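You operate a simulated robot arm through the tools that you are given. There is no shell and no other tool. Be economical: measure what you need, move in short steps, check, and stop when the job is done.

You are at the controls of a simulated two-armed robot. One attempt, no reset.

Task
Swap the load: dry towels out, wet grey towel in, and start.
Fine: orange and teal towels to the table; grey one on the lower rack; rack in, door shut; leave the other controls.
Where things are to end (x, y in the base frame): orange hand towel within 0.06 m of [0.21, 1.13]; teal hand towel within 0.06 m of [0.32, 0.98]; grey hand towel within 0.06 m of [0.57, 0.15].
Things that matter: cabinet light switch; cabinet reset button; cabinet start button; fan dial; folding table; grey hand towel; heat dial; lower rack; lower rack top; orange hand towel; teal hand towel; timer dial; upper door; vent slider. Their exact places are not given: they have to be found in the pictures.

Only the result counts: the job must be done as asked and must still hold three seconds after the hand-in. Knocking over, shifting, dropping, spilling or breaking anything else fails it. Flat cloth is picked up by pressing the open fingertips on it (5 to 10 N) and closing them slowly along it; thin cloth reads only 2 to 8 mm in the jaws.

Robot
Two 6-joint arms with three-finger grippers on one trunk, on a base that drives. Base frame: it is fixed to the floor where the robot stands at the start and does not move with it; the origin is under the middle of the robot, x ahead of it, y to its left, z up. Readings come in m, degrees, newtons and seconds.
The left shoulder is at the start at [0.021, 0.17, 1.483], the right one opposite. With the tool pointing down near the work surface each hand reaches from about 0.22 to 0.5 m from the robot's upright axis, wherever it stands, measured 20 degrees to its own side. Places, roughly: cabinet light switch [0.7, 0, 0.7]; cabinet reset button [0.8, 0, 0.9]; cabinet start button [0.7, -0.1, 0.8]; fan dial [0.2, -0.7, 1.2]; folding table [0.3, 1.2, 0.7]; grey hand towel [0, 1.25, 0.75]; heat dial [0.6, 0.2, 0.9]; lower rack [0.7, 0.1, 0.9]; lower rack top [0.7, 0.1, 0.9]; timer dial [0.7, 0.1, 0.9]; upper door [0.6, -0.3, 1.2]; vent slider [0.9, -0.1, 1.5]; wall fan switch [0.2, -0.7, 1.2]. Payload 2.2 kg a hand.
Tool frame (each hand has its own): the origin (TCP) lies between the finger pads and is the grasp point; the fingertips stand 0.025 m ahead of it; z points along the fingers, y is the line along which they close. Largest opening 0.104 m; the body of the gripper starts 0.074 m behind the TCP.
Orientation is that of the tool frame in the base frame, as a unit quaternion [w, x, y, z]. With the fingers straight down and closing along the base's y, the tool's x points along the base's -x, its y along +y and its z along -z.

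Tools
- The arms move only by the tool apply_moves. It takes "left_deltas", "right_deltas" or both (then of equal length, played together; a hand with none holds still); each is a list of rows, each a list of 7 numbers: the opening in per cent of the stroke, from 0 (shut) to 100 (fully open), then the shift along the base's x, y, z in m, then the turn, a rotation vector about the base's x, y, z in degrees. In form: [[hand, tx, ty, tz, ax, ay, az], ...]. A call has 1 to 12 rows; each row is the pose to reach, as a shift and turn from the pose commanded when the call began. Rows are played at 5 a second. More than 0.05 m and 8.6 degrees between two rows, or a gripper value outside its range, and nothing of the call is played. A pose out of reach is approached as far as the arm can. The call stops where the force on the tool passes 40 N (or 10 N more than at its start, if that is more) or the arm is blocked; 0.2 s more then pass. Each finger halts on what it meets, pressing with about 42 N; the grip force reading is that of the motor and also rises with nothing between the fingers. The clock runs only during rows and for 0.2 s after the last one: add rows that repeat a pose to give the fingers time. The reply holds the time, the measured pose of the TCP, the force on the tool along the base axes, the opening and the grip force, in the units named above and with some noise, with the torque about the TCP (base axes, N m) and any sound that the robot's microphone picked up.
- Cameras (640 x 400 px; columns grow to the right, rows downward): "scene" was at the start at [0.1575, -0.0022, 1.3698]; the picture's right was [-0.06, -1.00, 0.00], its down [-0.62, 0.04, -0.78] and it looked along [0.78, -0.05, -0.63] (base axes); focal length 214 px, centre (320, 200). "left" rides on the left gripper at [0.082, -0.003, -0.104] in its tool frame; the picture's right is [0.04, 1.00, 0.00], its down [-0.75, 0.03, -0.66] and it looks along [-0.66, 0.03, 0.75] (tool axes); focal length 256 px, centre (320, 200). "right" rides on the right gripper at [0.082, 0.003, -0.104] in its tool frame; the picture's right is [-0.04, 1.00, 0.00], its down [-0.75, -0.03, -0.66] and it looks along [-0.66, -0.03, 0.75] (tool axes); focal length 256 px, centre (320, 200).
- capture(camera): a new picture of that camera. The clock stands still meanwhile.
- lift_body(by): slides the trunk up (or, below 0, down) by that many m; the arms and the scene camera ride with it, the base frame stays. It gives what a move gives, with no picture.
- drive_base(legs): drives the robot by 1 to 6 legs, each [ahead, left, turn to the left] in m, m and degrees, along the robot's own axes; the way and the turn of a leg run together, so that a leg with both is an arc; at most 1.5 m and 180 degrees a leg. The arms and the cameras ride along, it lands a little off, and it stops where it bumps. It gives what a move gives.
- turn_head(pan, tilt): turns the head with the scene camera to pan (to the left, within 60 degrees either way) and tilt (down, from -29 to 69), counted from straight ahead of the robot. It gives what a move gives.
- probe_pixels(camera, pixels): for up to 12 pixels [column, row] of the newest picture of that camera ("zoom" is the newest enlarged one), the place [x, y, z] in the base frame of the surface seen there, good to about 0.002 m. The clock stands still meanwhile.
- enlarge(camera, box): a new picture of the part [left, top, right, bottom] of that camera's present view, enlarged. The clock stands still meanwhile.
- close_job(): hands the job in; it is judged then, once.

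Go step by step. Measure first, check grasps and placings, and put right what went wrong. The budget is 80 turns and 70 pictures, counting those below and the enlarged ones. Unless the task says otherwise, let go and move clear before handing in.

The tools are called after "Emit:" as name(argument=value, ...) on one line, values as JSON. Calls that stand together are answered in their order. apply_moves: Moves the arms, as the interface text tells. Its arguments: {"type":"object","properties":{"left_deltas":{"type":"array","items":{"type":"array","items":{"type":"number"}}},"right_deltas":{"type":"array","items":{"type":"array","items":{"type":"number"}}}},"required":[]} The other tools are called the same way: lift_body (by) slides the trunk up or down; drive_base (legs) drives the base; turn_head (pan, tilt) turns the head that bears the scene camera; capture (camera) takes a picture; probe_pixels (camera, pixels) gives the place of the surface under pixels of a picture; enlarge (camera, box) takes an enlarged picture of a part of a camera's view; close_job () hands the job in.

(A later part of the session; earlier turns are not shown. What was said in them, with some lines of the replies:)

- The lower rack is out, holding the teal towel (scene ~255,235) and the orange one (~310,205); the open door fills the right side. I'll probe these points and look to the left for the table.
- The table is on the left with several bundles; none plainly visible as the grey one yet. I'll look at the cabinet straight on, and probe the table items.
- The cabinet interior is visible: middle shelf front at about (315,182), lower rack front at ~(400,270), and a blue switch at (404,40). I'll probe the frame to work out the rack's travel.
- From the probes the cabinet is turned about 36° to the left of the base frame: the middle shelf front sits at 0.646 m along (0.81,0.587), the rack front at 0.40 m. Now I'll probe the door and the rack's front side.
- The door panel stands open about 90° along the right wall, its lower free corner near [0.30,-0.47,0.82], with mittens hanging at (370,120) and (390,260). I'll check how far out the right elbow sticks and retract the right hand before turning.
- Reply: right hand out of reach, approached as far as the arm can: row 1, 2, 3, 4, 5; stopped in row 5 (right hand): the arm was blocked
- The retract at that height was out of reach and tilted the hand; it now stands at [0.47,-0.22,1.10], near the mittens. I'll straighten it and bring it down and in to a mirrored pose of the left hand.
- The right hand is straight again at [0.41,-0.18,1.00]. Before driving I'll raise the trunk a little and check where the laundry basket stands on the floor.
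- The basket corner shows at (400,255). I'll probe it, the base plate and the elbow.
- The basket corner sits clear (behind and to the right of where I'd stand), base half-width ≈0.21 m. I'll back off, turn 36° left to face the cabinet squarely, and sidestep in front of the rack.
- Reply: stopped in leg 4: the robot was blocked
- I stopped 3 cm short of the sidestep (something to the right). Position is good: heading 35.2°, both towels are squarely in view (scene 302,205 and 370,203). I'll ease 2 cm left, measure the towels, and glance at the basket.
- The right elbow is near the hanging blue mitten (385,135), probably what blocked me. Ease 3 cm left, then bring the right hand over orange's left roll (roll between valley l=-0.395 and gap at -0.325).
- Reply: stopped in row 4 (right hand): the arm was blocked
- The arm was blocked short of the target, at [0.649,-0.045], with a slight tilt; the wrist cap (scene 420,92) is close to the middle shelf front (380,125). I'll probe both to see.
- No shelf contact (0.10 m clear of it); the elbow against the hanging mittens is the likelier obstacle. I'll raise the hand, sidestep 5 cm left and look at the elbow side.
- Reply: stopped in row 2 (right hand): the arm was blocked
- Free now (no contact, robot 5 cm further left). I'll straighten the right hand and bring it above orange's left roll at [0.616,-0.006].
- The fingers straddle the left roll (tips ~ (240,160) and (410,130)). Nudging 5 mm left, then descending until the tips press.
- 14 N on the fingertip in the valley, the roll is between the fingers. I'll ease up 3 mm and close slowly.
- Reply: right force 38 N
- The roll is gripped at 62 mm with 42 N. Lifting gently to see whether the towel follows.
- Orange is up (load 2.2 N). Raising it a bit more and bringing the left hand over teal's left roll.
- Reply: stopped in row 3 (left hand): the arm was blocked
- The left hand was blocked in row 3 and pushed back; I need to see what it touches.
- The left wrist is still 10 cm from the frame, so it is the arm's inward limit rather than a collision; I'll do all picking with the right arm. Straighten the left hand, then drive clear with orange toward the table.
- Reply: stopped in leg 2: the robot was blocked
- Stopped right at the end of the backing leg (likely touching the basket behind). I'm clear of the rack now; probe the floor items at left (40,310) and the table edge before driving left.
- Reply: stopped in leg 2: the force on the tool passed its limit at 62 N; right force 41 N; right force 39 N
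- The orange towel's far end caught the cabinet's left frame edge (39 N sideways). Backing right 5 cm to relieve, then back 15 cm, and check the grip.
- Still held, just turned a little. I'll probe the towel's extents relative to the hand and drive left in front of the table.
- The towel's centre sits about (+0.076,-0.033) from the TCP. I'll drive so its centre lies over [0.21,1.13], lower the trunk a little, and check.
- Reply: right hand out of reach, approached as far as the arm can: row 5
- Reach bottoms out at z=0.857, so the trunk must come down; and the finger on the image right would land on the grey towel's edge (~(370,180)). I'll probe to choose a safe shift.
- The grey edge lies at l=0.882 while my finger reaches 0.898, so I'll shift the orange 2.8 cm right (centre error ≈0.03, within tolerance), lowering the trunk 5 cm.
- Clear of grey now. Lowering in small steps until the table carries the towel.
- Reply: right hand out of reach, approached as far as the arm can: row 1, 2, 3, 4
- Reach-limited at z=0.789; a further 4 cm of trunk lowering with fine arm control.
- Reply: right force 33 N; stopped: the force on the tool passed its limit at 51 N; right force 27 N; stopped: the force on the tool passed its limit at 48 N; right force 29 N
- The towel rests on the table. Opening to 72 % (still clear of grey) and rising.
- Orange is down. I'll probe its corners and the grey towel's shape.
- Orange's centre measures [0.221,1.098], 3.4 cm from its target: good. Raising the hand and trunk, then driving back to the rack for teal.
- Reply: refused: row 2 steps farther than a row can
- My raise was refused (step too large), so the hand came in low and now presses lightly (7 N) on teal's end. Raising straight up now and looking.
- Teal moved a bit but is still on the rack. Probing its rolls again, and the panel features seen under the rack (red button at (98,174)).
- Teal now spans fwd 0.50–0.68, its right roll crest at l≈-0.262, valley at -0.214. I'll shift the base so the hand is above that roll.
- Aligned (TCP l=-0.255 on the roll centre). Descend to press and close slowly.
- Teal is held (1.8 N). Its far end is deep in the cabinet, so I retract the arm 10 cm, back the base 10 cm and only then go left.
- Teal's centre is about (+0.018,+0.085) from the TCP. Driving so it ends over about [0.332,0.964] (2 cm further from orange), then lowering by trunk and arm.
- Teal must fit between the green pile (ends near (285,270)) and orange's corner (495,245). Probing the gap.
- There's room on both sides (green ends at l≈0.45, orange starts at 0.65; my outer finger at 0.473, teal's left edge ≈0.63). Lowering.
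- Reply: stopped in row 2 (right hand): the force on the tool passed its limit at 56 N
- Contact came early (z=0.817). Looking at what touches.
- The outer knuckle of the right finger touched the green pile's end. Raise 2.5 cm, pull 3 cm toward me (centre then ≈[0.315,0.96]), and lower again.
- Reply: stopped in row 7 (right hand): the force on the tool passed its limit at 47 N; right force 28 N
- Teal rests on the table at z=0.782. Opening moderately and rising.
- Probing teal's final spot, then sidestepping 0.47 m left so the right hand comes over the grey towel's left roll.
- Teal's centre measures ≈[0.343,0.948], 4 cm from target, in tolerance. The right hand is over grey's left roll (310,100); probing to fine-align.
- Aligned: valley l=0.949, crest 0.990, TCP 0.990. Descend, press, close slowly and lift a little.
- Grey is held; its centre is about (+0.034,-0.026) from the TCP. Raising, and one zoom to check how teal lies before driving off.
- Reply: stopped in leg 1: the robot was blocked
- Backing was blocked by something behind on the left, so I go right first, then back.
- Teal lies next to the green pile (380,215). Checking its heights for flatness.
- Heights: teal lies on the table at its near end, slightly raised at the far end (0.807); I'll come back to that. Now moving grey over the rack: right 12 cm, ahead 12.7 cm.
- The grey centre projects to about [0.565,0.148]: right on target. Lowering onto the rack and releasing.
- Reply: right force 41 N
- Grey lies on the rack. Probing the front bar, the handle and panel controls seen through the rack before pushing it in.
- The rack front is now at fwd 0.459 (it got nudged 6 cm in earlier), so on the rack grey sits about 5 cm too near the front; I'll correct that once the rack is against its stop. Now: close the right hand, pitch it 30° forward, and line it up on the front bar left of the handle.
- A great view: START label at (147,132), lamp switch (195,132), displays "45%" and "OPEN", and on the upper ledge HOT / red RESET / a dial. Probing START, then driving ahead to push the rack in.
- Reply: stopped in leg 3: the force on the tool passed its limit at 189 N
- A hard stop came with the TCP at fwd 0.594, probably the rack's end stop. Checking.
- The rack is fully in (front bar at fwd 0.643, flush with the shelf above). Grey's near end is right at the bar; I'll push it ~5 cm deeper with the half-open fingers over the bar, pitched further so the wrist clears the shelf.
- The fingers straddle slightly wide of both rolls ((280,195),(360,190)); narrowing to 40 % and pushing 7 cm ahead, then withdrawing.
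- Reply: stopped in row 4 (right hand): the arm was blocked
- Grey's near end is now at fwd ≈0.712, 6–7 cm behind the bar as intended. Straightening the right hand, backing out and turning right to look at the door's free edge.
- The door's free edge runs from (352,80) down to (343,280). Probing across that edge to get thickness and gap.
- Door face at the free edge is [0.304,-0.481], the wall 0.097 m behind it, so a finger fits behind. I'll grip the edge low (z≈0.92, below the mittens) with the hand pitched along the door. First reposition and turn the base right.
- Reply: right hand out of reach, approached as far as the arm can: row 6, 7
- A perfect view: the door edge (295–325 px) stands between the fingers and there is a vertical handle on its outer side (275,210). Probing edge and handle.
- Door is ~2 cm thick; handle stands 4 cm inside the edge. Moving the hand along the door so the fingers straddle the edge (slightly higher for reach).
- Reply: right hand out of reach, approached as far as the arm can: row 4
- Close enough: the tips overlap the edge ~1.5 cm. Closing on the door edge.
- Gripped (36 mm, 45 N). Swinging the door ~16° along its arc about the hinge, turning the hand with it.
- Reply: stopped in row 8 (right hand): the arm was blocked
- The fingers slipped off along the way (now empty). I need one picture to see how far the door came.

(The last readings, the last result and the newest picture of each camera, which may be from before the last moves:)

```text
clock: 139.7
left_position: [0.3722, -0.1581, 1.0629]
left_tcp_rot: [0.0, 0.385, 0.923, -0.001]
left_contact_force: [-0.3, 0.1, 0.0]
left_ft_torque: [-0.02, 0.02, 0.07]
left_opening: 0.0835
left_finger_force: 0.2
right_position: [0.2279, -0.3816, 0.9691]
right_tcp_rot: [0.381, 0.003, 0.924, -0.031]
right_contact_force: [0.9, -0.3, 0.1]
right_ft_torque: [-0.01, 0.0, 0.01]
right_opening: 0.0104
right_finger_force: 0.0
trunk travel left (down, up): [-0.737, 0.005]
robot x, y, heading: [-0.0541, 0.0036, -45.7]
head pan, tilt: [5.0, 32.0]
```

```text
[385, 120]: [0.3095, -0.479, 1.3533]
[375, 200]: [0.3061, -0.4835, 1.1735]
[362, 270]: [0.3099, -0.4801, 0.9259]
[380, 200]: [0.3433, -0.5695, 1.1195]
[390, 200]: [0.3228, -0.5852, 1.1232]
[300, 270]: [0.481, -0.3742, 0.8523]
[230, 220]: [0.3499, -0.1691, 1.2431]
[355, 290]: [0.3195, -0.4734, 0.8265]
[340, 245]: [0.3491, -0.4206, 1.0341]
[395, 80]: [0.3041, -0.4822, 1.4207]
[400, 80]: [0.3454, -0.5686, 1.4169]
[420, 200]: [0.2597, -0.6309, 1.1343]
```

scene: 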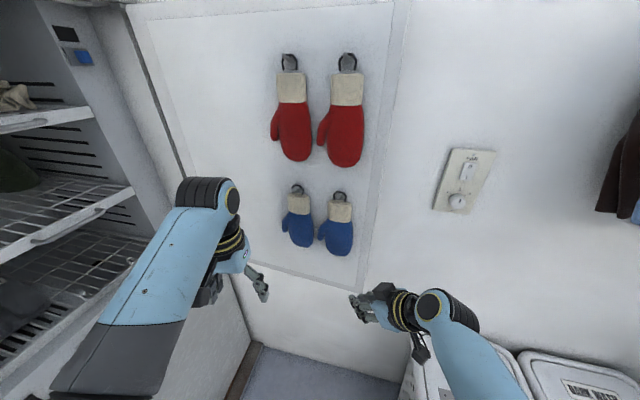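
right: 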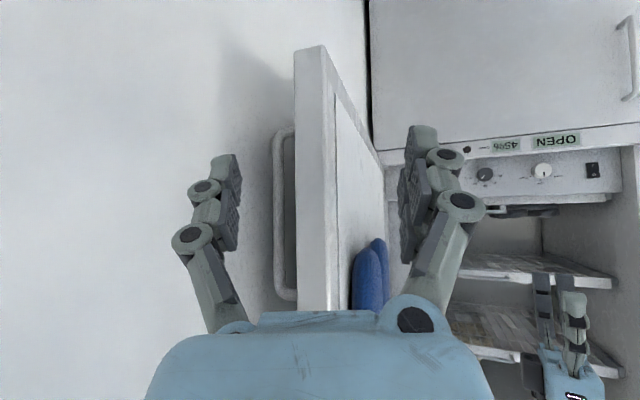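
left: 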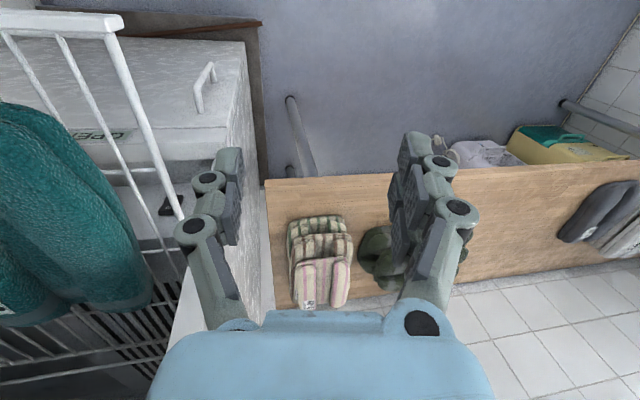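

The door hasn't moved; the grip was too shallow for lack of reach. I'll step 4 cm closer, lower the trunk 17 cm, realign the hand parallel to the door, below the handle, for a deeper grip.

Emit:
drive_base(legs=[[0.04, 0, 0]])

Emit:
lift_body(by=-0.17)

Emit:
apply_moves(right_deltas=[[40, -0.03, 0.0, 0.02, 0, 0, 0], [82, -0.045, -0.02, 0.045, 0, 0, 7], [82, -0.045, -0.05, 0.05, 0, 0, 14], [82, -0.04, -0.08, 0.05, 0, 0, 21], [82, -0.025, -0.1, 0.05, 0, 0, 28], [82, -0.01, -0.115, 0.05, 0, 0, 28]])

```text
clock: 140.6
left_position: [0.4012, -0.188, 1.0631]
left_tcp_rot: [0.0, 0.385, 0.923, 0.0]
left_contact_force: [0.6, -0.2, -0.6]
left_ft_torque: [0.01, 0.03, 0.01]
left_opening: 0.0835
left_finger_force: 0.0
right_position: [0.2558, -0.4113, 0.9682]
right_tcp_rot: [0.382, 0.004, 0.924, -0.031]
right_contact_force: [0.0, 0.5, 0.0]
right_ft_torque: [0.02, 0.01, 0.0]
right_opening: 0.0102
right_finger_force: 0.0
trunk travel left (down, up): [-0.737, 0.005]
robot x, y, heading: [-0.0249, -0.0242, -45.9]
head pan, tilt: [5.0, 32.0]
```

```text
clock: 142.5
left_position: [0.4004, -0.1869, 0.8927]
left_tcp_rot: [0.0, 0.384, 0.923, 0.0]
left_contact_force: [0.4, -1.0, 0.1]
left_ft_torque: [0.01, -0.02, -0.03]
left_opening: 0.0833
left_finger_force: 0.0
right_position: [0.254, -0.4121, 0.7991]
right_tcp_rot: [0.38, 0.006, 0.924, -0.032]
right_contact_force: [-0.4, -0.3, 0.0]
right_ft_torque: [0.0, 0.01, 0.05]
right_opening: 0.0104
right_finger_force: 0.1
trunk travel left (down, up): [-0.567, 0.175]
robot x, y, heading: [-0.0296, -0.0292, -46.1]
head pan, tilt: [5.0, 32.0]
```

```text
clock: 143.9
left_position: [0.4004, -0.1881, 0.8935]
left_tcp_rot: [0.0, 0.385, 0.923, 0.001]
left_contact_force: [0.5, 1.1, -0.1]
left_ft_torque: [-0.02, -0.01, -0.04]
left_opening: 0.0832
left_finger_force: 0.1
right_position: [0.2459, -0.525, 0.8473]
right_tcp_rot: [0.378, -0.22, 0.897, 0.062]
right_contact_force: [-0.6, -0.6, -0.4]
right_ft_torque: [0.01, 0.01, 0.02]
right_opening: 0.0851
right_finger_force: 0.1
trunk travel left (down, up): [-0.567, 0.175]
robot x, y, heading: [-0.0243, -0.0263, -45.5]
head pan, tilt: [5.0, 32.0]
```

Reach is fine now. Sliding 9 cm along the door to straddle its edge, then closing.

Emit:
apply_moves(right_deltas=[[82, 0.02, 0.008, 0.002, 0, 0, 0], [82, 0.04, 0.018, 0.002, 0, 0, 0], [82, 0.06, 0.028, 0.002, 0, 0, 0], [82, 0.082, 0.039, 0.002, 0, 0, 0], [55, 0.082, 0.039, 0.002, 0, 0, 0], [35, 0.082, 0.039, 0.002, 0, 0, 0], [15, 0.082, 0.039, 0.002, 0, 0, 0], [0, 0.082, 0.039, 0.002, 0, 0, 0], [0, 0.082, 0.039, 0.002, 0, 0, 0], [0, 0.082, 0.039, 0.002, 0, 0, 0]])

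```text
clock: 146.1
left_position: [0.4, -0.1863, 0.8945]
left_tcp_rot: [0.001, 0.385, 0.923, -0.001]
left_contact_force: [0.7, -0.9, -0.4]
left_ft_torque: [-0.02, -0.02, -0.03]
left_opening: 0.0831
left_finger_force: 0.0
right_position: [0.3266, -0.4853, 0.8496]
right_tcp_rot: [0.378, -0.22, 0.897, 0.062]
right_contact_force: [-8.3, 8.9, -5.5]
right_ft_torque: [-0.06, -1.65, 1.57]
right_opening: 0.0294
right_finger_force: 45.1
trunk travel left (down, up): [-0.567, 0.175]
robot x, y, heading: [-0.0196, -0.0303, -45.1]
head pan, tilt: [5.0, 32.0]
```

Solid grip this time (29 mm). Swinging 15° slowly.

Emit:
apply_moves(right_deltas=[[0, -0.0068, 0.0118, 0, 0, 0, -1.5], [0, -0.0135, 0.0237, 0, 0, 0, -3], [0, -0.0197, 0.036, 0, 0, 0, -4.5], [0, -0.0258, 0.0482, 0, 0, 0, -6], [0, -0.0313, 0.0608, 0, 0, 0, -7.5], [0, -0.0367, 0.0733, 0, 0, 0, -9], [0, -0.0416, 0.0862, 0, 0, 0, -10.5], [0, -0.0464, 0.099, 0, 0, 0, -12], [0, -0.0506, 0.112, 0, 0, 0, -13.5], [0, -0.0547, 0.1251, 0, 0, 0, -15]])

```text
clock: 147.9
left_position: [0.4035, -0.1825, 0.8943]
left_tcp_rot: [0.0, 0.382, 0.924, -0.001]
left_contact_force: [-1.0, 0.3, 0.1]
left_ft_torque: [-0.01, 0.03, -0.01]
left_opening: 0.0834
left_finger_force: 0.1
right_position: [0.2845, -0.4014, 0.851]
right_tcp_rot: [0.379, -0.136, 0.915, 0.016]
right_contact_force: [21.2, 12.2, -7.2]
right_ft_torque: [0.16, -0.9, 2.28]
right_opening: 0.0295
right_finger_force: 45.1
trunk travel left (down, up): [-0.567, 0.175]
robot x, y, heading: [-0.0211, -0.0274, -45.3]
head pan, tilt: [5.0, 32.0]
stopped in row 8 (right hand): the force on the tool passed its limit at 50 N (the readings are from after the stop); the commanded pose is now the measured one
5 turns are left
```

The door is following now (≈11° swung, still gripped). With few turns left I'll swing it with the base: rigid rotation about the hinge in 5° arcs, keeping the grip.

Emit:
drive_base(legs=[[-0.0363, 0.0595, -5]])

Emit:
drive_base(legs=[[-0.0363, 0.0595, -5]])

Emit:
drive_base(legs=[[-0.0363, 0.0595, -5]])

Emit:
drive_base(legs=[[-0.0363, 0.0595, -5]])

Emit:
drive_base(legs=[[-0.0363, 0.0595, -5]])

Emit:
drive_base(legs=[[-0.0363, 0.0595, -5]])

```text
clock: 149.1
left_position: [0.4075, -0.1533, 0.8939]
left_tcp_rot: [0.0, 0.423, 0.906, 0.0]
left_contact_force: [-0.1, -0.1, -1.0]
left_ft_torque: [0.02, -0.03, -0.01]
left_opening: 0.0832
left_finger_force: 0.0
right_position: [0.2672, -0.3596, 0.8506]
right_tcp_rot: [0.378, -0.097, 0.921, 0.0]
right_contact_force: [9.2, 6.6, 0.3]
right_ft_torque: [-0.42, -0.21, 2.29]
right_opening: 0.0296
right_finger_force: 44.7
trunk travel left (down, up): [-0.567, 0.175]
robot x, y, heading: [-0.0029, 0.0381, -50.5]
head pan, tilt: [5.0, 32.0]
stopped in leg 1: the force on the tool passed its limit at 42 N (the readings are from after the stop); the commanded pose is now the measured one
```

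```text
clock: 150.1
left_position: [0.4135, -0.1227, 0.8936]
left_tcp_rot: [-0.001, 0.462, 0.887, 0.0]
left_contact_force: [-0.1, 1.0, -0.7]
left_ft_torque: [-0.03, 0.01, 0.02]
left_opening: 0.083
left_finger_force: 0.2
right_position: [0.2579, -0.3179, 0.8524]
right_tcp_rot: [0.378, -0.054, 0.924, -0.017]
right_contact_force: [17.0, 7.7, -4.3]
right_ft_torque: [0.14, -0.68, 1.82]
right_opening: 0.0306
right_finger_force: 44.9
trunk travel left (down, up): [-0.567, 0.175]
robot x, y, heading: [0.0196, 0.1062, -55.6]
head pan, tilt: [5.0, 32.0]
```

```text
clock: 151.1
left_position: [0.4232, -0.0933, 0.8937]
left_tcp_rot: [0.001, 0.499, 0.866, 0.001]
left_contact_force: [0.0, 0.1, 0.3]
left_ft_torque: [-0.03, 0.01, 0.01]
left_opening: 0.0832
left_finger_force: 0.0
right_position: [0.2508, -0.2746, 0.85]
right_tcp_rot: [0.377, -0.014, 0.926, -0.032]
right_contact_force: [-2.1, 3.2, -1.7]
right_ft_torque: [0.06, -0.73, 1.58]
right_opening: 0.0315
right_finger_force: 45.0
trunk travel left (down, up): [-0.567, 0.175]
robot x, y, heading: [0.0494, 0.1667, -60.6]
head pan, tilt: [5.0, 32.0]
```

```text
clock: 152.1
left_position: [0.4341, -0.0639, 0.8943]
left_tcp_rot: [0.001, 0.537, 0.844, -0.001]
left_contact_force: [-0.2, 0.6, 0.2]
left_ft_torque: [-0.01, -0.02, 0.0]
left_opening: 0.0832
left_finger_force: 0.1
right_position: [0.2464, -0.231, 0.8497]
right_tcp_rot: [0.376, 0.028, 0.925, -0.05]
right_contact_force: [-3.3, 3.2, -0.1]
right_ft_torque: [0.04, -0.9, 1.61]
right_opening: 0.0321
right_finger_force: 44.6
trunk travel left (down, up): [-0.567, 0.175]
robot x, y, heading: [0.0875, 0.2297, -65.1]
head pan, tilt: [5.0, 32.0]
```

```text
clock: 153.2
left_position: [0.4368, -0.0504, 0.8923]
left_tcp_rot: [0.0, 0.571, 0.821, 0.001]
left_contact_force: [1.5, -0.3, 0.1]
left_ft_torque: [0.0, 0.03, 0.0]
left_opening: 0.0833
left_finger_force: 0.0
right_position: [0.2389, -0.1982, 0.8511]
right_tcp_rot: [0.377, 0.063, 0.922, -0.06]
right_contact_force: [7.7, 4.4, 8.6]
right_ft_torque: [-0.47, 1.08, 2.52]
right_opening: 0.0325
right_finger_force: 45.2
trunk travel left (down, up): [-0.567, 0.175]
robot x, y, heading: [0.1129, 0.2682, -70.1]
head pan, tilt: [5.0, 32.0]
stopped in leg 1: the force on the tool passed its limit at 89 N (the readings are from after the stop); the commanded pose is now the measured one
```

```text
clock: 154.2
left_position: [0.4274, -0.0273, 0.8926]
left_tcp_rot: [0.0, 0.575, 0.818, 0.0]
left_contact_force: [-0.3, 0.1, -0.4]
left_ft_torque: [0.01, 0.04, 0.0]
left_opening: 0.0831
left_finger_force: 0.0
right_position: [0.2264, -0.1742, 0.852]
right_tcp_rot: [0.377, 0.068, 0.922, -0.062]
right_contact_force: [0.0, 1.9, 3.5]
right_ft_torque: [-0.68, 0.33, 1.78]
right_opening: 0.0302
right_finger_force: 44.6
trunk travel left (down, up): [-0.567, 0.175]
robot x, y, heading: [0.1091, 0.2932, -70.4]
head pan, tilt: [5.0, 32.0]
stopped in leg 1: the force on the tool passed its limit at 46 N (the readings are from after the stop); the commanded pose is now the measured one
4 turns are left
```

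The door has swung to about 50° closed (edge at [0.226,-0.174]). Now: release, withdraw outward, stow the left arm, go round to the door's outer side and push it shut with the closed right hand, then look.

Emit:
apply_moves(right_deltas=[[40, 0, 0, 0, 0, 0, 0], [75, 0, 0, 0, 0, 0, 0], [75, 0, 0, 0, 0, 0, 0]])

Emit:
drive_base(legs=[[-0.187, -0.42, 0], [0, 0, 50]])

Emit:
apply_moves(left_deltas=[[80, -0.0053, 0.04, 0, 0, 0, 5.1], [80, -0.014, 0.079, 0, 0, 0, 10.2], [80, -0.027, 0.117, 0, 0, 0, 15.3], [80, -0.042, 0.154, 0, 0, 0, 20.4], [80, -0.061, 0.189, 0, 0, 0, 25.5], [80, -0.083, 0.223, 0, 0, 0, 30.6], [80, -0.108, 0.254, 0, 0, 0, 35.7], [80, -0.136, 0.283, 0, 0, 0, 40.8], [80, -0.166, 0.31, 0, 0, 0, 45.9], [80, -0.198, 0.334, 0, 0, 0, 51]], right_deltas=[[60, 0, 0, 0, 0, 0, 0], [40, 0, 0, 0, 0, 0, 0], [20, 0, 0, 0, 0, 0, 0], [0, 0, 0, 0, 0, 0, 0], [0, 0, 0, 0, 0, 0, 0], [0, 0, 0, 0, 0, 0, 0], [0, 0, 0, 0, 0, 0, 0], [0, 0, 0, 0, 0, 0, 0], [0, 0, 0, 0, 0, 0, 0], [0, 0, 0, 0, 0, 0, 0]])

Emit:
lift_body(by=0.08)

Emit:
drive_base(legs=[[0.128, -0.38, 0], [0.211, 0.077, 0]])

Emit:
drive_base(legs=[[0.0084, 0.0999, 0]])

Emit:
drive_base(legs=[[-0.016, 0.104, 0]])

Emit:
drive_base(legs=[[0.0112, 0.1045, 0]])

Emit:
drive_base(legs=[[0.0223, 0.0666, 0]])

Emit:
drive_base(legs=[[0.0402, 0.0668, 0]])

Emit:
turn_head(pan=45, tilt=40)

Emit:
capture(camera="scene")

```text
clock: 155.0
left_position: [0.4268, -0.0283, 0.893]
left_tcp_rot: [0.0, 0.574, 0.819, 0.001]
left_contact_force: [0.8, 0.0, 0.2]
left_ft_torque: [-0.04, 0.03, 0.01]
left_opening: 0.0832
left_finger_force: 0.1
right_position: [0.2277, -0.1743, 0.8507]
right_tcp_rot: [0.378, 0.07, 0.921, -0.061]
right_contact_force: [0.0, 0.7, 0.1]
right_ft_torque: [0.02, -0.01, -0.03]
right_opening: 0.0781
right_finger_force: 0.1
trunk travel left (down, up): [-0.567, 0.175]
robot x, y, heading: [0.1055, 0.2916, -70.7]
head pan, tilt: [5.0, 32.0]
```

```text
clock: 159.9
left_position: [0.1068, 0.3619, 0.8939]
left_tcp_rot: [0.0, 0.181, 0.984, 0.001]
left_contact_force: [-0.2, 1.4, 0.1]
left_ft_torque: [0.01, -0.01, 0.02]
left_opening: 0.0832
left_finger_force: 0.1
right_position: [0.0867, 0.116, 0.8522]
right_tcp_rot: [0.369, -0.321, 0.866, 0.102]
right_contact_force: [0.1, -0.3, 0.1]
right_ft_torque: [-0.01, 0.05, 0.02]
right_opening: 0.0781
right_finger_force: 0.1
trunk travel left (down, up): [-0.567, 0.175]
robot x, y, heading: [-0.3417, 0.3327, -21.0]
head pan, tilt: [5.0, 32.0]
```

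```text
clock: 162.1
left_position: [-0.1044, 0.6587, 0.8845]
left_tcp_rot: [0.001, -0.244, 0.97, 0.001]
left_contact_force: [-1.2, -0.1, -0.3]
left_ft_torque: [-0.06, -0.08, 0.0]
left_opening: 0.0833
left_finger_force: 0.0
left hand out of reach, approached as far as the arm can: row 9, 10
right_position: [0.0835, 0.1165, 0.8526]
right_tcp_rot: [0.37, -0.32, 0.866, 0.1]
right_contact_force: [-0.1, -0.8, 0.1]
right_ft_torque: [-0.02, -0.04, -0.02]
right_opening: 0.0
right_finger_force: 28.2
trunk travel left (down, up): [-0.567, 0.175]
robot x, y, heading: [-0.35, 0.3326, -21.4]
head pan, tilt: [5.0, 32.0]
```

```text
clock: 163.3
left_position: [-0.0972, 0.6587, 0.9623]
left_tcp_rot: [0.0, -0.26, 0.966, 0.0]
left_contact_force: [-0.9, -0.2, 0.5]
left_ft_torque: [0.01, 0.04, -0.02]
left_opening: 0.0835
left_finger_force: 0.1
right_position: [0.0868, 0.1167, 0.9312]
right_tcp_rot: [0.369, -0.319, 0.867, 0.101]
right_contact_force: [-0.7, 0.6, 0.0]
right_ft_torque: [0.0, -0.03, -0.04]
right_opening: 0.0001
right_finger_force: 27.8
trunk travel left (down, up): [-0.647, 0.095]
robot x, y, heading: [-0.3475, 0.3302, -21.2]
head pan, tilt: [5.0, 32.0]
```

```text
clock: 167.1
left_position: [0.1123, 0.2491, 0.9626]
left_tcp_rot: [-0.001, -0.255, 0.967, 0.001]
left_contact_force: [-0.2, 0.3, -0.1]
left_ft_torque: [0.05, 0.0, 0.0]
left_opening: 0.0831
left_finger_force: 0.1
right_position: [0.2927, -0.2957, 0.9312]
right_tcp_rot: [0.369, -0.318, 0.868, 0.101]
right_contact_force: [0.2, -0.4, 0.4]
right_ft_torque: [-0.02, -0.03, 0.04]
right_opening: 0.0
right_finger_force: 28.0
trunk travel left (down, up): [-0.647, 0.095]
robot x, y, heading: [-0.1401, -0.071, -21.7]
head pan, tilt: [5.0, 32.0]
```

```text
clock: 168.3
left_position: [0.1599, 0.3418, 0.9622]
left_tcp_rot: [-0.001, -0.255, 0.967, 0.0]
left_contact_force: [-0.2, 0.7, -0.4]
left_ft_torque: [-0.01, -0.02, 0.0]
left_opening: 0.0831
left_finger_force: 0.1
right_position: [0.339, -0.2043, 0.9309]
right_tcp_rot: [0.369, -0.316, 0.868, 0.099]
right_contact_force: [-0.3, 0.5, -0.5]
right_ft_torque: [0.0, 0.0, -0.01]
right_opening: 0.0003
right_finger_force: 28.5
trunk travel left (down, up): [-0.647, 0.095]
robot x, y, heading: [-0.0942, 0.0151, -21.8]
head pan, tilt: [5.0, 32.0]
```

```text
clock: 169.5
left_position: [0.1826, 0.445, 0.9629]
left_tcp_rot: [-0.001, -0.255, 0.967, 0.001]
left_contact_force: [-0.3, 0.3, 0.2]
left_ft_torque: [-0.03, -0.01, -0.01]
left_opening: 0.0832
left_finger_force: 0.2
right_position: [0.3623, -0.0997, 0.9318]
right_tcp_rot: [0.37, -0.316, 0.868, 0.099]
right_contact_force: [0.6, 0.1, 0.6]
right_ft_torque: [-0.02, 0.02, 0.02]
right_opening: 0.0
right_finger_force: 28.2
trunk travel left (down, up): [-0.647, 0.095]
robot x, y, heading: [-0.0657, 0.1206, -21.9]
head pan, tilt: [5.0, 32.0]
```

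```text
clock: 170.7
left_position: [0.2331, 0.5398, 0.9617]
left_tcp_rot: [-0.001, -0.255, 0.967, -0.001]
left_contact_force: [-0.5, 0.8, -0.5]
left_ft_torque: [-0.03, 0.0, -0.01]
left_opening: 0.0832
left_finger_force: 0.0
right_position: [0.4135, -0.0056, 0.9315]
right_tcp_rot: [0.369, -0.318, 0.868, 0.1]
right_contact_force: [0.0, 0.5, 0.9]
right_ft_torque: [-0.03, 0.01, 0.02]
right_opening: 0.0
right_finger_force: 28.3
trunk travel left (down, up): [-0.647, 0.095]
robot x, y, heading: [-0.017, 0.2149, -21.8]
head pan, tilt: [5.0, 32.0]
```

```text
clock: 171.7
left_position: [0.2786, 0.5933, 0.9616]
left_tcp_rot: [-0.002, -0.257, 0.966, 0.0]
left_contact_force: [0.2, -0.1, -0.2]
left_ft_torque: [-0.02, 0.01, 0.01]
left_opening: 0.0833
left_finger_force: 0.0
right_position: [0.4608, 0.0493, 0.9316]
right_tcp_rot: [0.368, -0.318, 0.868, 0.1]
right_contact_force: [-0.1, -0.1, 0.4]
right_ft_torque: [-0.02, 0.02, 0.02]
right_opening: 0.0003
right_finger_force: 28.3
trunk travel left (down, up): [-0.647, 0.095]
robot x, y, heading: [0.0334, 0.27, -21.9]
head pan, tilt: [5.0, 32.0]
```

```text
clock: 172.7
left_position: [0.3404, 0.6376, 0.9619]
left_tcp_rot: [-0.002, -0.256, 0.967, 0.0]
left_contact_force: [-0.3, -0.1, 0.2]
left_ft_torque: [-0.01, 0.0, -0.02]
left_opening: 0.083
left_finger_force: 0.0
right_position: [0.523, 0.0937, 0.9307]
right_tcp_rot: [0.369, -0.317, 0.868, 0.1]
right_contact_force: [-0.3, 0.5, 0.1]
right_ft_torque: [0.01, 0.01, 0.03]
right_opening: 0.0
right_finger_force: 28.7
trunk travel left (down, up): [-0.647, 0.095]
robot x, y, heading: [0.0893, 0.3124, -21.6]
head pan, tilt: [5.0, 32.0]
```

```text
clock: 173.8
left_position: [0.3408, 0.6368, 0.9616]
left_tcp_rot: [-0.001, -0.256, 0.967, 0.001]
left_contact_force: [-0.3, -0.1, 0.7]
left_ft_torque: [-0.02, 0.0, -0.01]
left_opening: 0.083
left_finger_force: 0.0
right_position: [0.5223, 0.0935, 0.9306]
right_tcp_rot: [0.369, -0.317, 0.868, 0.1]
right_contact_force: [-0.2, 0.1, 0.3]
right_ft_torque: [0.04, -0.01, 0.02]
right_opening: 0.0
right_finger_force: 28.8
trunk travel left (down, up): [-0.647, 0.095]
robot x, y, heading: [0.0881, 0.3089, -21.8]
head pan, tilt: [45.0, 40.0]
```

```text
1 pictures are left
3 turns are left
```

scene: 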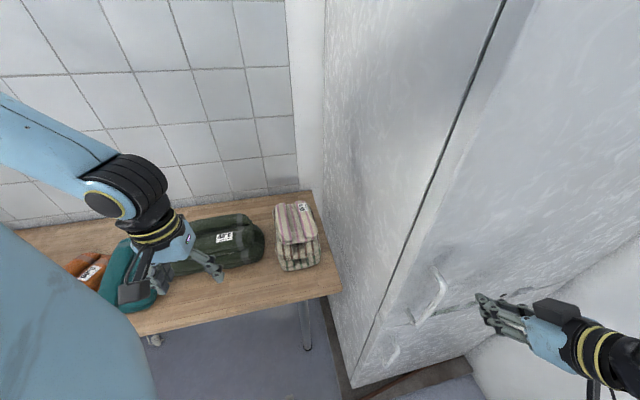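

The door appears shut: its handle (435,295) and face are flush with the cabinet, the seam a clean line at (450,150). I'll probe the plane, press once more to make sure, then move in front of START (l=-0.463, z≈0.79) and look.

Emit:
probe_pixels(camera="scene", pixels=[[480, 150], [560, 150], [600, 200], [450, 230], [420, 330], [435, 120], [400, 345], [380, 350], [440, 290], [520, 60], [470, 345], [540, 285]])

Emit:
drive_base(legs=[[0.0426, 0.0677, 0]])

Emit:
drive_base(legs=[[-0.0426, -0.0677, 0], [0.196, -0.1234, 0]])

Emit:
lift_body(by=-0.123)

Emit:
capture(camera="right")

Emit:
probe_pixels(camera="right", pixels=[[320, 100], [320, 120], [320, 140], [300, 100], [300, 120], [340, 100], [340, 120], [280, 110], [360, 110], [320, 80], [260, 110], [380, 110]])

```text
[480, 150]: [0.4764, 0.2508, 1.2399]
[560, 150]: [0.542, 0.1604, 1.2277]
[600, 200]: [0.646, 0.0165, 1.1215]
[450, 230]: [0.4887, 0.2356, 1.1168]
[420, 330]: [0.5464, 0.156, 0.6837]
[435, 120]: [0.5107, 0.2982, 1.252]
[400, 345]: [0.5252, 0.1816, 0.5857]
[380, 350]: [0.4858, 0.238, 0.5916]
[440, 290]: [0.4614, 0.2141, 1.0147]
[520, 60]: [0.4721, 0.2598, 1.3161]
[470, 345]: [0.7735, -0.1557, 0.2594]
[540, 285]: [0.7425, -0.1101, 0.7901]
```

```text
clock: 174.7
left_position: [0.3655, 0.6552, 0.9623]
left_tcp_rot: [0.0, -0.255, 0.967, 0.001]
left_contact_force: [0.1, -0.3, 0.5]
left_ft_torque: [-0.02, 0.05, 0.0]
left_opening: 0.0833
left_finger_force: 0.1
right_position: [0.5417, 0.1044, 0.9287]
right_tcp_rot: [0.363, -0.32, 0.87, 0.096]
right_contact_force: [-9.7, -14.6, 3.3]
right_ft_torque: [0.0, -0.01, -0.02]
right_opening: 0.0001
right_finger_force: 28.2
trunk travel left (down, up): [-0.647, 0.095]
robot x, y, heading: [0.1117, 0.3317, -22.0]
head pan, tilt: [45.0, 40.0]
stopped in leg 1: the force on the tool passed its limit at 120 N (the readings are from after the stop); the commanded pose is now the measured one
```

```text
clock: 177.1
left_position: [0.4143, 0.3929, 0.974]
left_tcp_rot: [0.005, -0.255, 0.967, 0.006]
left_contact_force: [-0.5, -2.5, 1.0]
left_ft_torque: [0.19, 0.0, -0.01]
left_opening: 0.0837
left_finger_force: 0.4
right_position: [0.592, -0.1544, 0.934]
right_tcp_rot: [0.374, -0.318, 0.865, 0.104]
right_contact_force: [2.8, -2.0, 0.6]
right_ft_torque: [0.07, 0.23, 0.21]
right_opening: 0.0001
right_finger_force: 28.4
trunk travel left (down, up): [-0.647, 0.095]
robot x, y, heading: [0.1798, 0.0856, -22.0]
head pan, tilt: [45.0, 40.0]
```

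```text
clock: 178.6
left_position: [0.4248, 0.4062, 0.8398]
left_tcp_rot: [-0.005, -0.254, 0.967, -0.001]
left_contact_force: [0.0, -1.1, -0.3]
left_ft_torque: [-0.03, 0.03, -0.01]
left_opening: 0.0832
left_finger_force: 0.0
right_position: [0.6002, -0.141, 0.8077]
right_tcp_rot: [0.364, -0.319, 0.87, 0.097]
right_contact_force: [-0.3, -0.7, -0.2]
right_ft_torque: [0.01, 0.02, 0.02]
right_opening: 0.0001
right_finger_force: 28.7
trunk travel left (down, up): [-0.524, 0.218]
robot x, y, heading: [0.1734, 0.0833, -22.2]
head pan, tilt: [45.0, 40.0]
```

```text
0 pictures are left
```

right: 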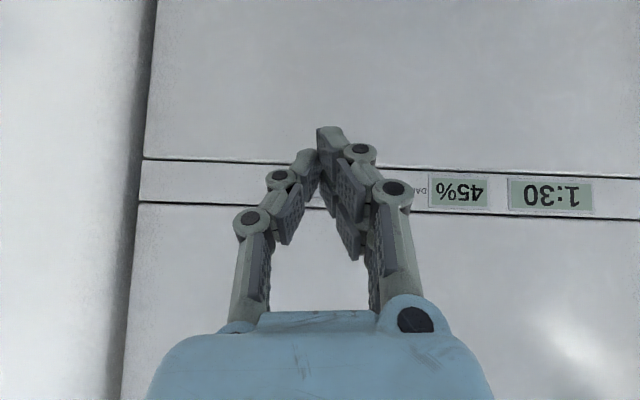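

```text
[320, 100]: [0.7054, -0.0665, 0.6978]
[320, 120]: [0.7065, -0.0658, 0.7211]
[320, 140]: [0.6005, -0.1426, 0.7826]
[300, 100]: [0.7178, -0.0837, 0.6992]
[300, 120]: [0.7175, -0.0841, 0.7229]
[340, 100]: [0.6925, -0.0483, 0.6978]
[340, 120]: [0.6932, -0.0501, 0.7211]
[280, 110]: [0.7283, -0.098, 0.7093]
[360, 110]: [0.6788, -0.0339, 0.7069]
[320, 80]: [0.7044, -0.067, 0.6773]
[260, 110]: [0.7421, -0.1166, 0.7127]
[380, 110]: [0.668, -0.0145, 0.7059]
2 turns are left
```

The display now reads "1:30" instead of "OPEN", so the door is recognised as shut. My fingertip is in line with START (l=-0.466, z=0.789); pressing along the cabinet normal until it bottoms, then retreating.

Emit:
apply_moves(right_deltas=[[0, 0.0306, 0.0259, 0.003, 0, 0, 0], [0, 0.0589, 0.0465, 0.003, 0, 0, 0], [0, 0.071, 0.0553, 0.003, 0, 0, 0], [0, 0.0775, 0.06, 0.003, 0, 0, 0], [0, 0.0823, 0.0636, 0.003, 0, 0, 0], [0, 0.0872, 0.0671, 0.003, 0, 0, 0], [0, 0.092, 0.0706, 0.003, 0, 0, 0], [0, 0.0969, 0.0741, 0.003, 0, 0, 0], [0, 0.1018, 0.0777, 0.003, 0, 0, 0], [0, 0.1066, 0.0812, 0.003, 0, 0, 0]])

Emit:
apply_moves(right_deltas=[[0, -0.02, -0.0145, 0, 0, 0, 0], [0, -0.05, -0.036, 0, 0, 0, 0], [0, -0.08, -0.058, 0, 0, 0, 0], [0, -0.1, -0.073, 0, 0, 0, 0]])

```text
clock: 179.5
left_position: [0.4232, 0.4079, 0.8375]
left_tcp_rot: [-0.005, -0.255, 0.967, -0.001]
left_contact_force: [0.0, -0.1, -0.6]
left_ft_torque: [0.01, 0.02, 0.0]
left_opening: 0.0833
left_finger_force: 0.1
right_position: [0.6368, -0.1704, 0.7663]
right_tcp_rot: [0.315, -0.322, 0.892, 0.048]
right_contact_force: [0.3, -0.3, 0.2]
right_ft_torque: [-0.01, 0.02, 0.03]
right_opening: 0.0
right_finger_force: 28.8
trunk travel left (down, up): [-0.524, 0.218]
robot x, y, heading: [0.1707, 0.0847, -22.1]
head pan, tilt: [45.0, 40.0]
stopped in row 4 (right hand): the arm was blocked; the commanded pose is now the measured one
```

```text
clock: 180.5
left_position: [0.4229, 0.4077, 0.838]
left_tcp_rot: [-0.004, -0.255, 0.967, -0.002]
left_contact_force: [0.8, -0.2, -0.4]
left_ft_torque: [0.0, -0.03, 0.0]
left_opening: 0.0833
left_finger_force: 0.0
right_position: [0.536, -0.2386, 0.7674]
right_tcp_rot: [0.316, -0.322, 0.891, 0.05]
right_contact_force: [-0.6, -0.8, -0.3]
right_ft_torque: [-0.01, 0.05, 0.04]
right_opening: 0.0
right_finger_force: 28.4
trunk travel left (down, up): [-0.524, 0.218]
robot x, y, heading: [0.1667, 0.0863, -22.3]
head pan, tilt: [45.0, 40.0]
1 turns are left
```

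The arm hit its inward limit before reaching START, so nothing was pressed. In this last turn I use the base: turn to face better, line the fingertip up with START (l=-0.462, z=0.79), press by driving along the cabinet normal, back off and hand in.

Emit:
drive_base(legs=[[-0.0315, -0.0511, 0]])

Emit:
drive_base(legs=[[0, 0, 22.3]])

Emit:
lift_body(by=0.043)

Emit:
drive_base(legs=[[0.064, 0.0036, 0]])

Emit:
drive_base(legs=[[0.0607, 0.0441, 0]])

Emit:
drive_base(legs=[[-0.09, -0.065, 0]])

Emit:
close_job()

```text
clock: 181.5
left_position: [0.3755, 0.3729, 0.8391]
left_tcp_rot: [-0.003, -0.254, 0.967, 0.0]
left_contact_force: [-0.7, -0.6, 0.1]
left_ft_torque: [0.03, -0.09, -0.01]
left_opening: 0.0832
left_finger_force: 0.1
right_position: [0.4866, -0.2768, 0.7662]
right_tcp_rot: [0.316, -0.321, 0.892, 0.049]
right_contact_force: [-0.6, 0.9, 0.6]
right_ft_torque: [0.04, -0.03, 0.03]
right_opening: 0.0
right_finger_force: 28.4
trunk travel left (down, up): [-0.524, 0.218]
robot x, y, heading: [0.124, 0.0509, -22.2]
head pan, tilt: [45.0, 40.0]
```

```text
clock: 183.1
left_position: [0.2352, 0.4436, 0.8383]
left_tcp_rot: [-0.004, -0.437, 0.9, -0.003]
left_contact_force: [-0.4, -0.2, -0.2]
left_ft_torque: [-0.02, 0.01, 0.0]
left_opening: 0.0834
left_finger_force: 0.1
right_position: [0.5836, -0.1124, 0.7659]
right_tcp_rot: [0.299, -0.489, 0.812, 0.109]
right_contact_force: [-0.1, -0.7, 0.5]
right_ft_torque: [-0.04, 0.01, 0.02]
right_opening: 0.0
right_finger_force: 28.7
trunk travel left (down, up): [-0.524, 0.218]
robot x, y, heading: [0.1249, 0.0497, 0.4]
head pan, tilt: [45.0, 40.0]
```

```text
clock: 183.9
left_position: [0.2341, 0.4451, 0.8814]
left_tcp_rot: [-0.004, -0.437, 0.899, -0.002]
left_contact_force: [-0.6, 0.0, 0.3]
left_ft_torque: [-0.03, 0.03, -0.02]
left_opening: 0.0833
left_finger_force: 0.1
right_position: [0.5836, -0.1106, 0.8094]
right_tcp_rot: [0.299, -0.488, 0.813, 0.109]
right_contact_force: [-0.5, 0.4, -0.5]
right_ft_torque: [0.01, -0.01, 0.0]
right_opening: 0.0
right_finger_force: 28.6
trunk travel left (down, up): [-0.567, 0.175]
robot x, y, heading: [0.1202, 0.051, 0.2]
head pan, tilt: [45.0, 40.0]
```

```text
clock: 184.9
left_position: [0.2982, 0.447, 0.8826]
left_tcp_rot: [-0.005, -0.437, 0.9, -0.002]
left_contact_force: [1.1, 0.6, 0.7]
left_ft_torque: [0.02, 0.08, 0.02]
left_opening: 0.083
left_finger_force: 0.0
right_position: [0.6466, -0.1079, 0.8082]
right_tcp_rot: [0.299, -0.489, 0.812, 0.111]
right_contact_force: [1.2, -0.3, 0.2]
right_ft_torque: [0.03, 0.05, 0.03]
right_opening: 0.0001
right_finger_force: 28.4
trunk travel left (down, up): [-0.567, 0.175]
robot x, y, heading: [0.1887, 0.049, 0.1]
head pan, tilt: [45.0, 40.0]
```

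```text
clock: 185.8
left_position: [0.3118, 0.4813, 0.8811]
left_tcp_rot: [-0.003, -0.448, 0.894, -0.003]
left_contact_force: [-0.8, -0.2, 0.2]
left_ft_torque: [-0.04, -0.03, 0.01]
left_opening: 0.0831
left_finger_force: 0.0
right_position: [0.6752, -0.0743, 0.8091]
right_tcp_rot: [0.293, -0.503, 0.806, 0.107]
right_contact_force: [-1.2, -0.8, 0.7]
right_ft_torque: [-0.01, -0.03, -0.06]
right_opening: 0.0032
right_finger_force: 29.9
trunk travel left (down, up): [-0.567, 0.175]
robot x, y, heading: [0.2127, 0.0794, 1.6]
head pan, tilt: [45.0, 40.0]
heard: click, click
stopped in leg 1: the force on the tool passed its limit at 133 N (the readings are from after the stop); the commanded pose is now the measured one
```

```text
clock: 187.1
left_position: [0.2257, 0.4111, 0.8822]
left_tcp_rot: [-0.003, -0.447, 0.895, -0.003]
left_contact_force: [-0.2, -1.0, 0.3]
left_ft_torque: [0.02, -0.06, -0.02]
left_opening: 0.0833
left_finger_force: 0.1
right_position: [0.5876, -0.144, 0.8097]
right_tcp_rot: [0.293, -0.501, 0.807, 0.108]
right_contact_force: [-0.1, 0.7, 0.4]
right_ft_torque: [-0.02, -0.01, 0.02]
right_opening: 0.0034
right_finger_force: 29.7
trunk travel left (down, up): [-0.567, 0.175]
robot x, y, heading: [0.1271, 0.0129, 1.4]
head pan, tilt: [45.0, 40.0]
```

```text
The job is handed in.
```

The job is handed in, but I had no pictures left to check that the cabinet started. When I pressed START I heard two clicks; I can't rule out that it registered twice.

- **Orange and teal towels:** both are on the table, about 3.4 cm and 4 cm from their targets (limit 6 cm). Teal's far end sits about 3 cm high, against the green pile.
- **Grey towel:** it's on the lower rack. I first set it down close to [0.57, 0.15], but the rack had already been knocked about 6 cm inward. Once the rack was in, I pushed the towel about 6–7 cm deeper so it sits in the matching spot on the rack. In the base frame it is now well inside the cabinet, so it passes only if its place is judged on the rack.
- **Rack and door:** the rack is fully in and the door is shut; the display changed from OPEN to 1:30.
- **Bumps:** the base was stopped by contact four times, at least once probably against the laundry basket. The right arm probably touched the hanging mittens, and a finger touched the green pile. I saw nothing move, but I didn't check the basket afterwards.
- **Other controls:** I didn't touch any others on purpose; the lamp switch is about 6 cm from START.
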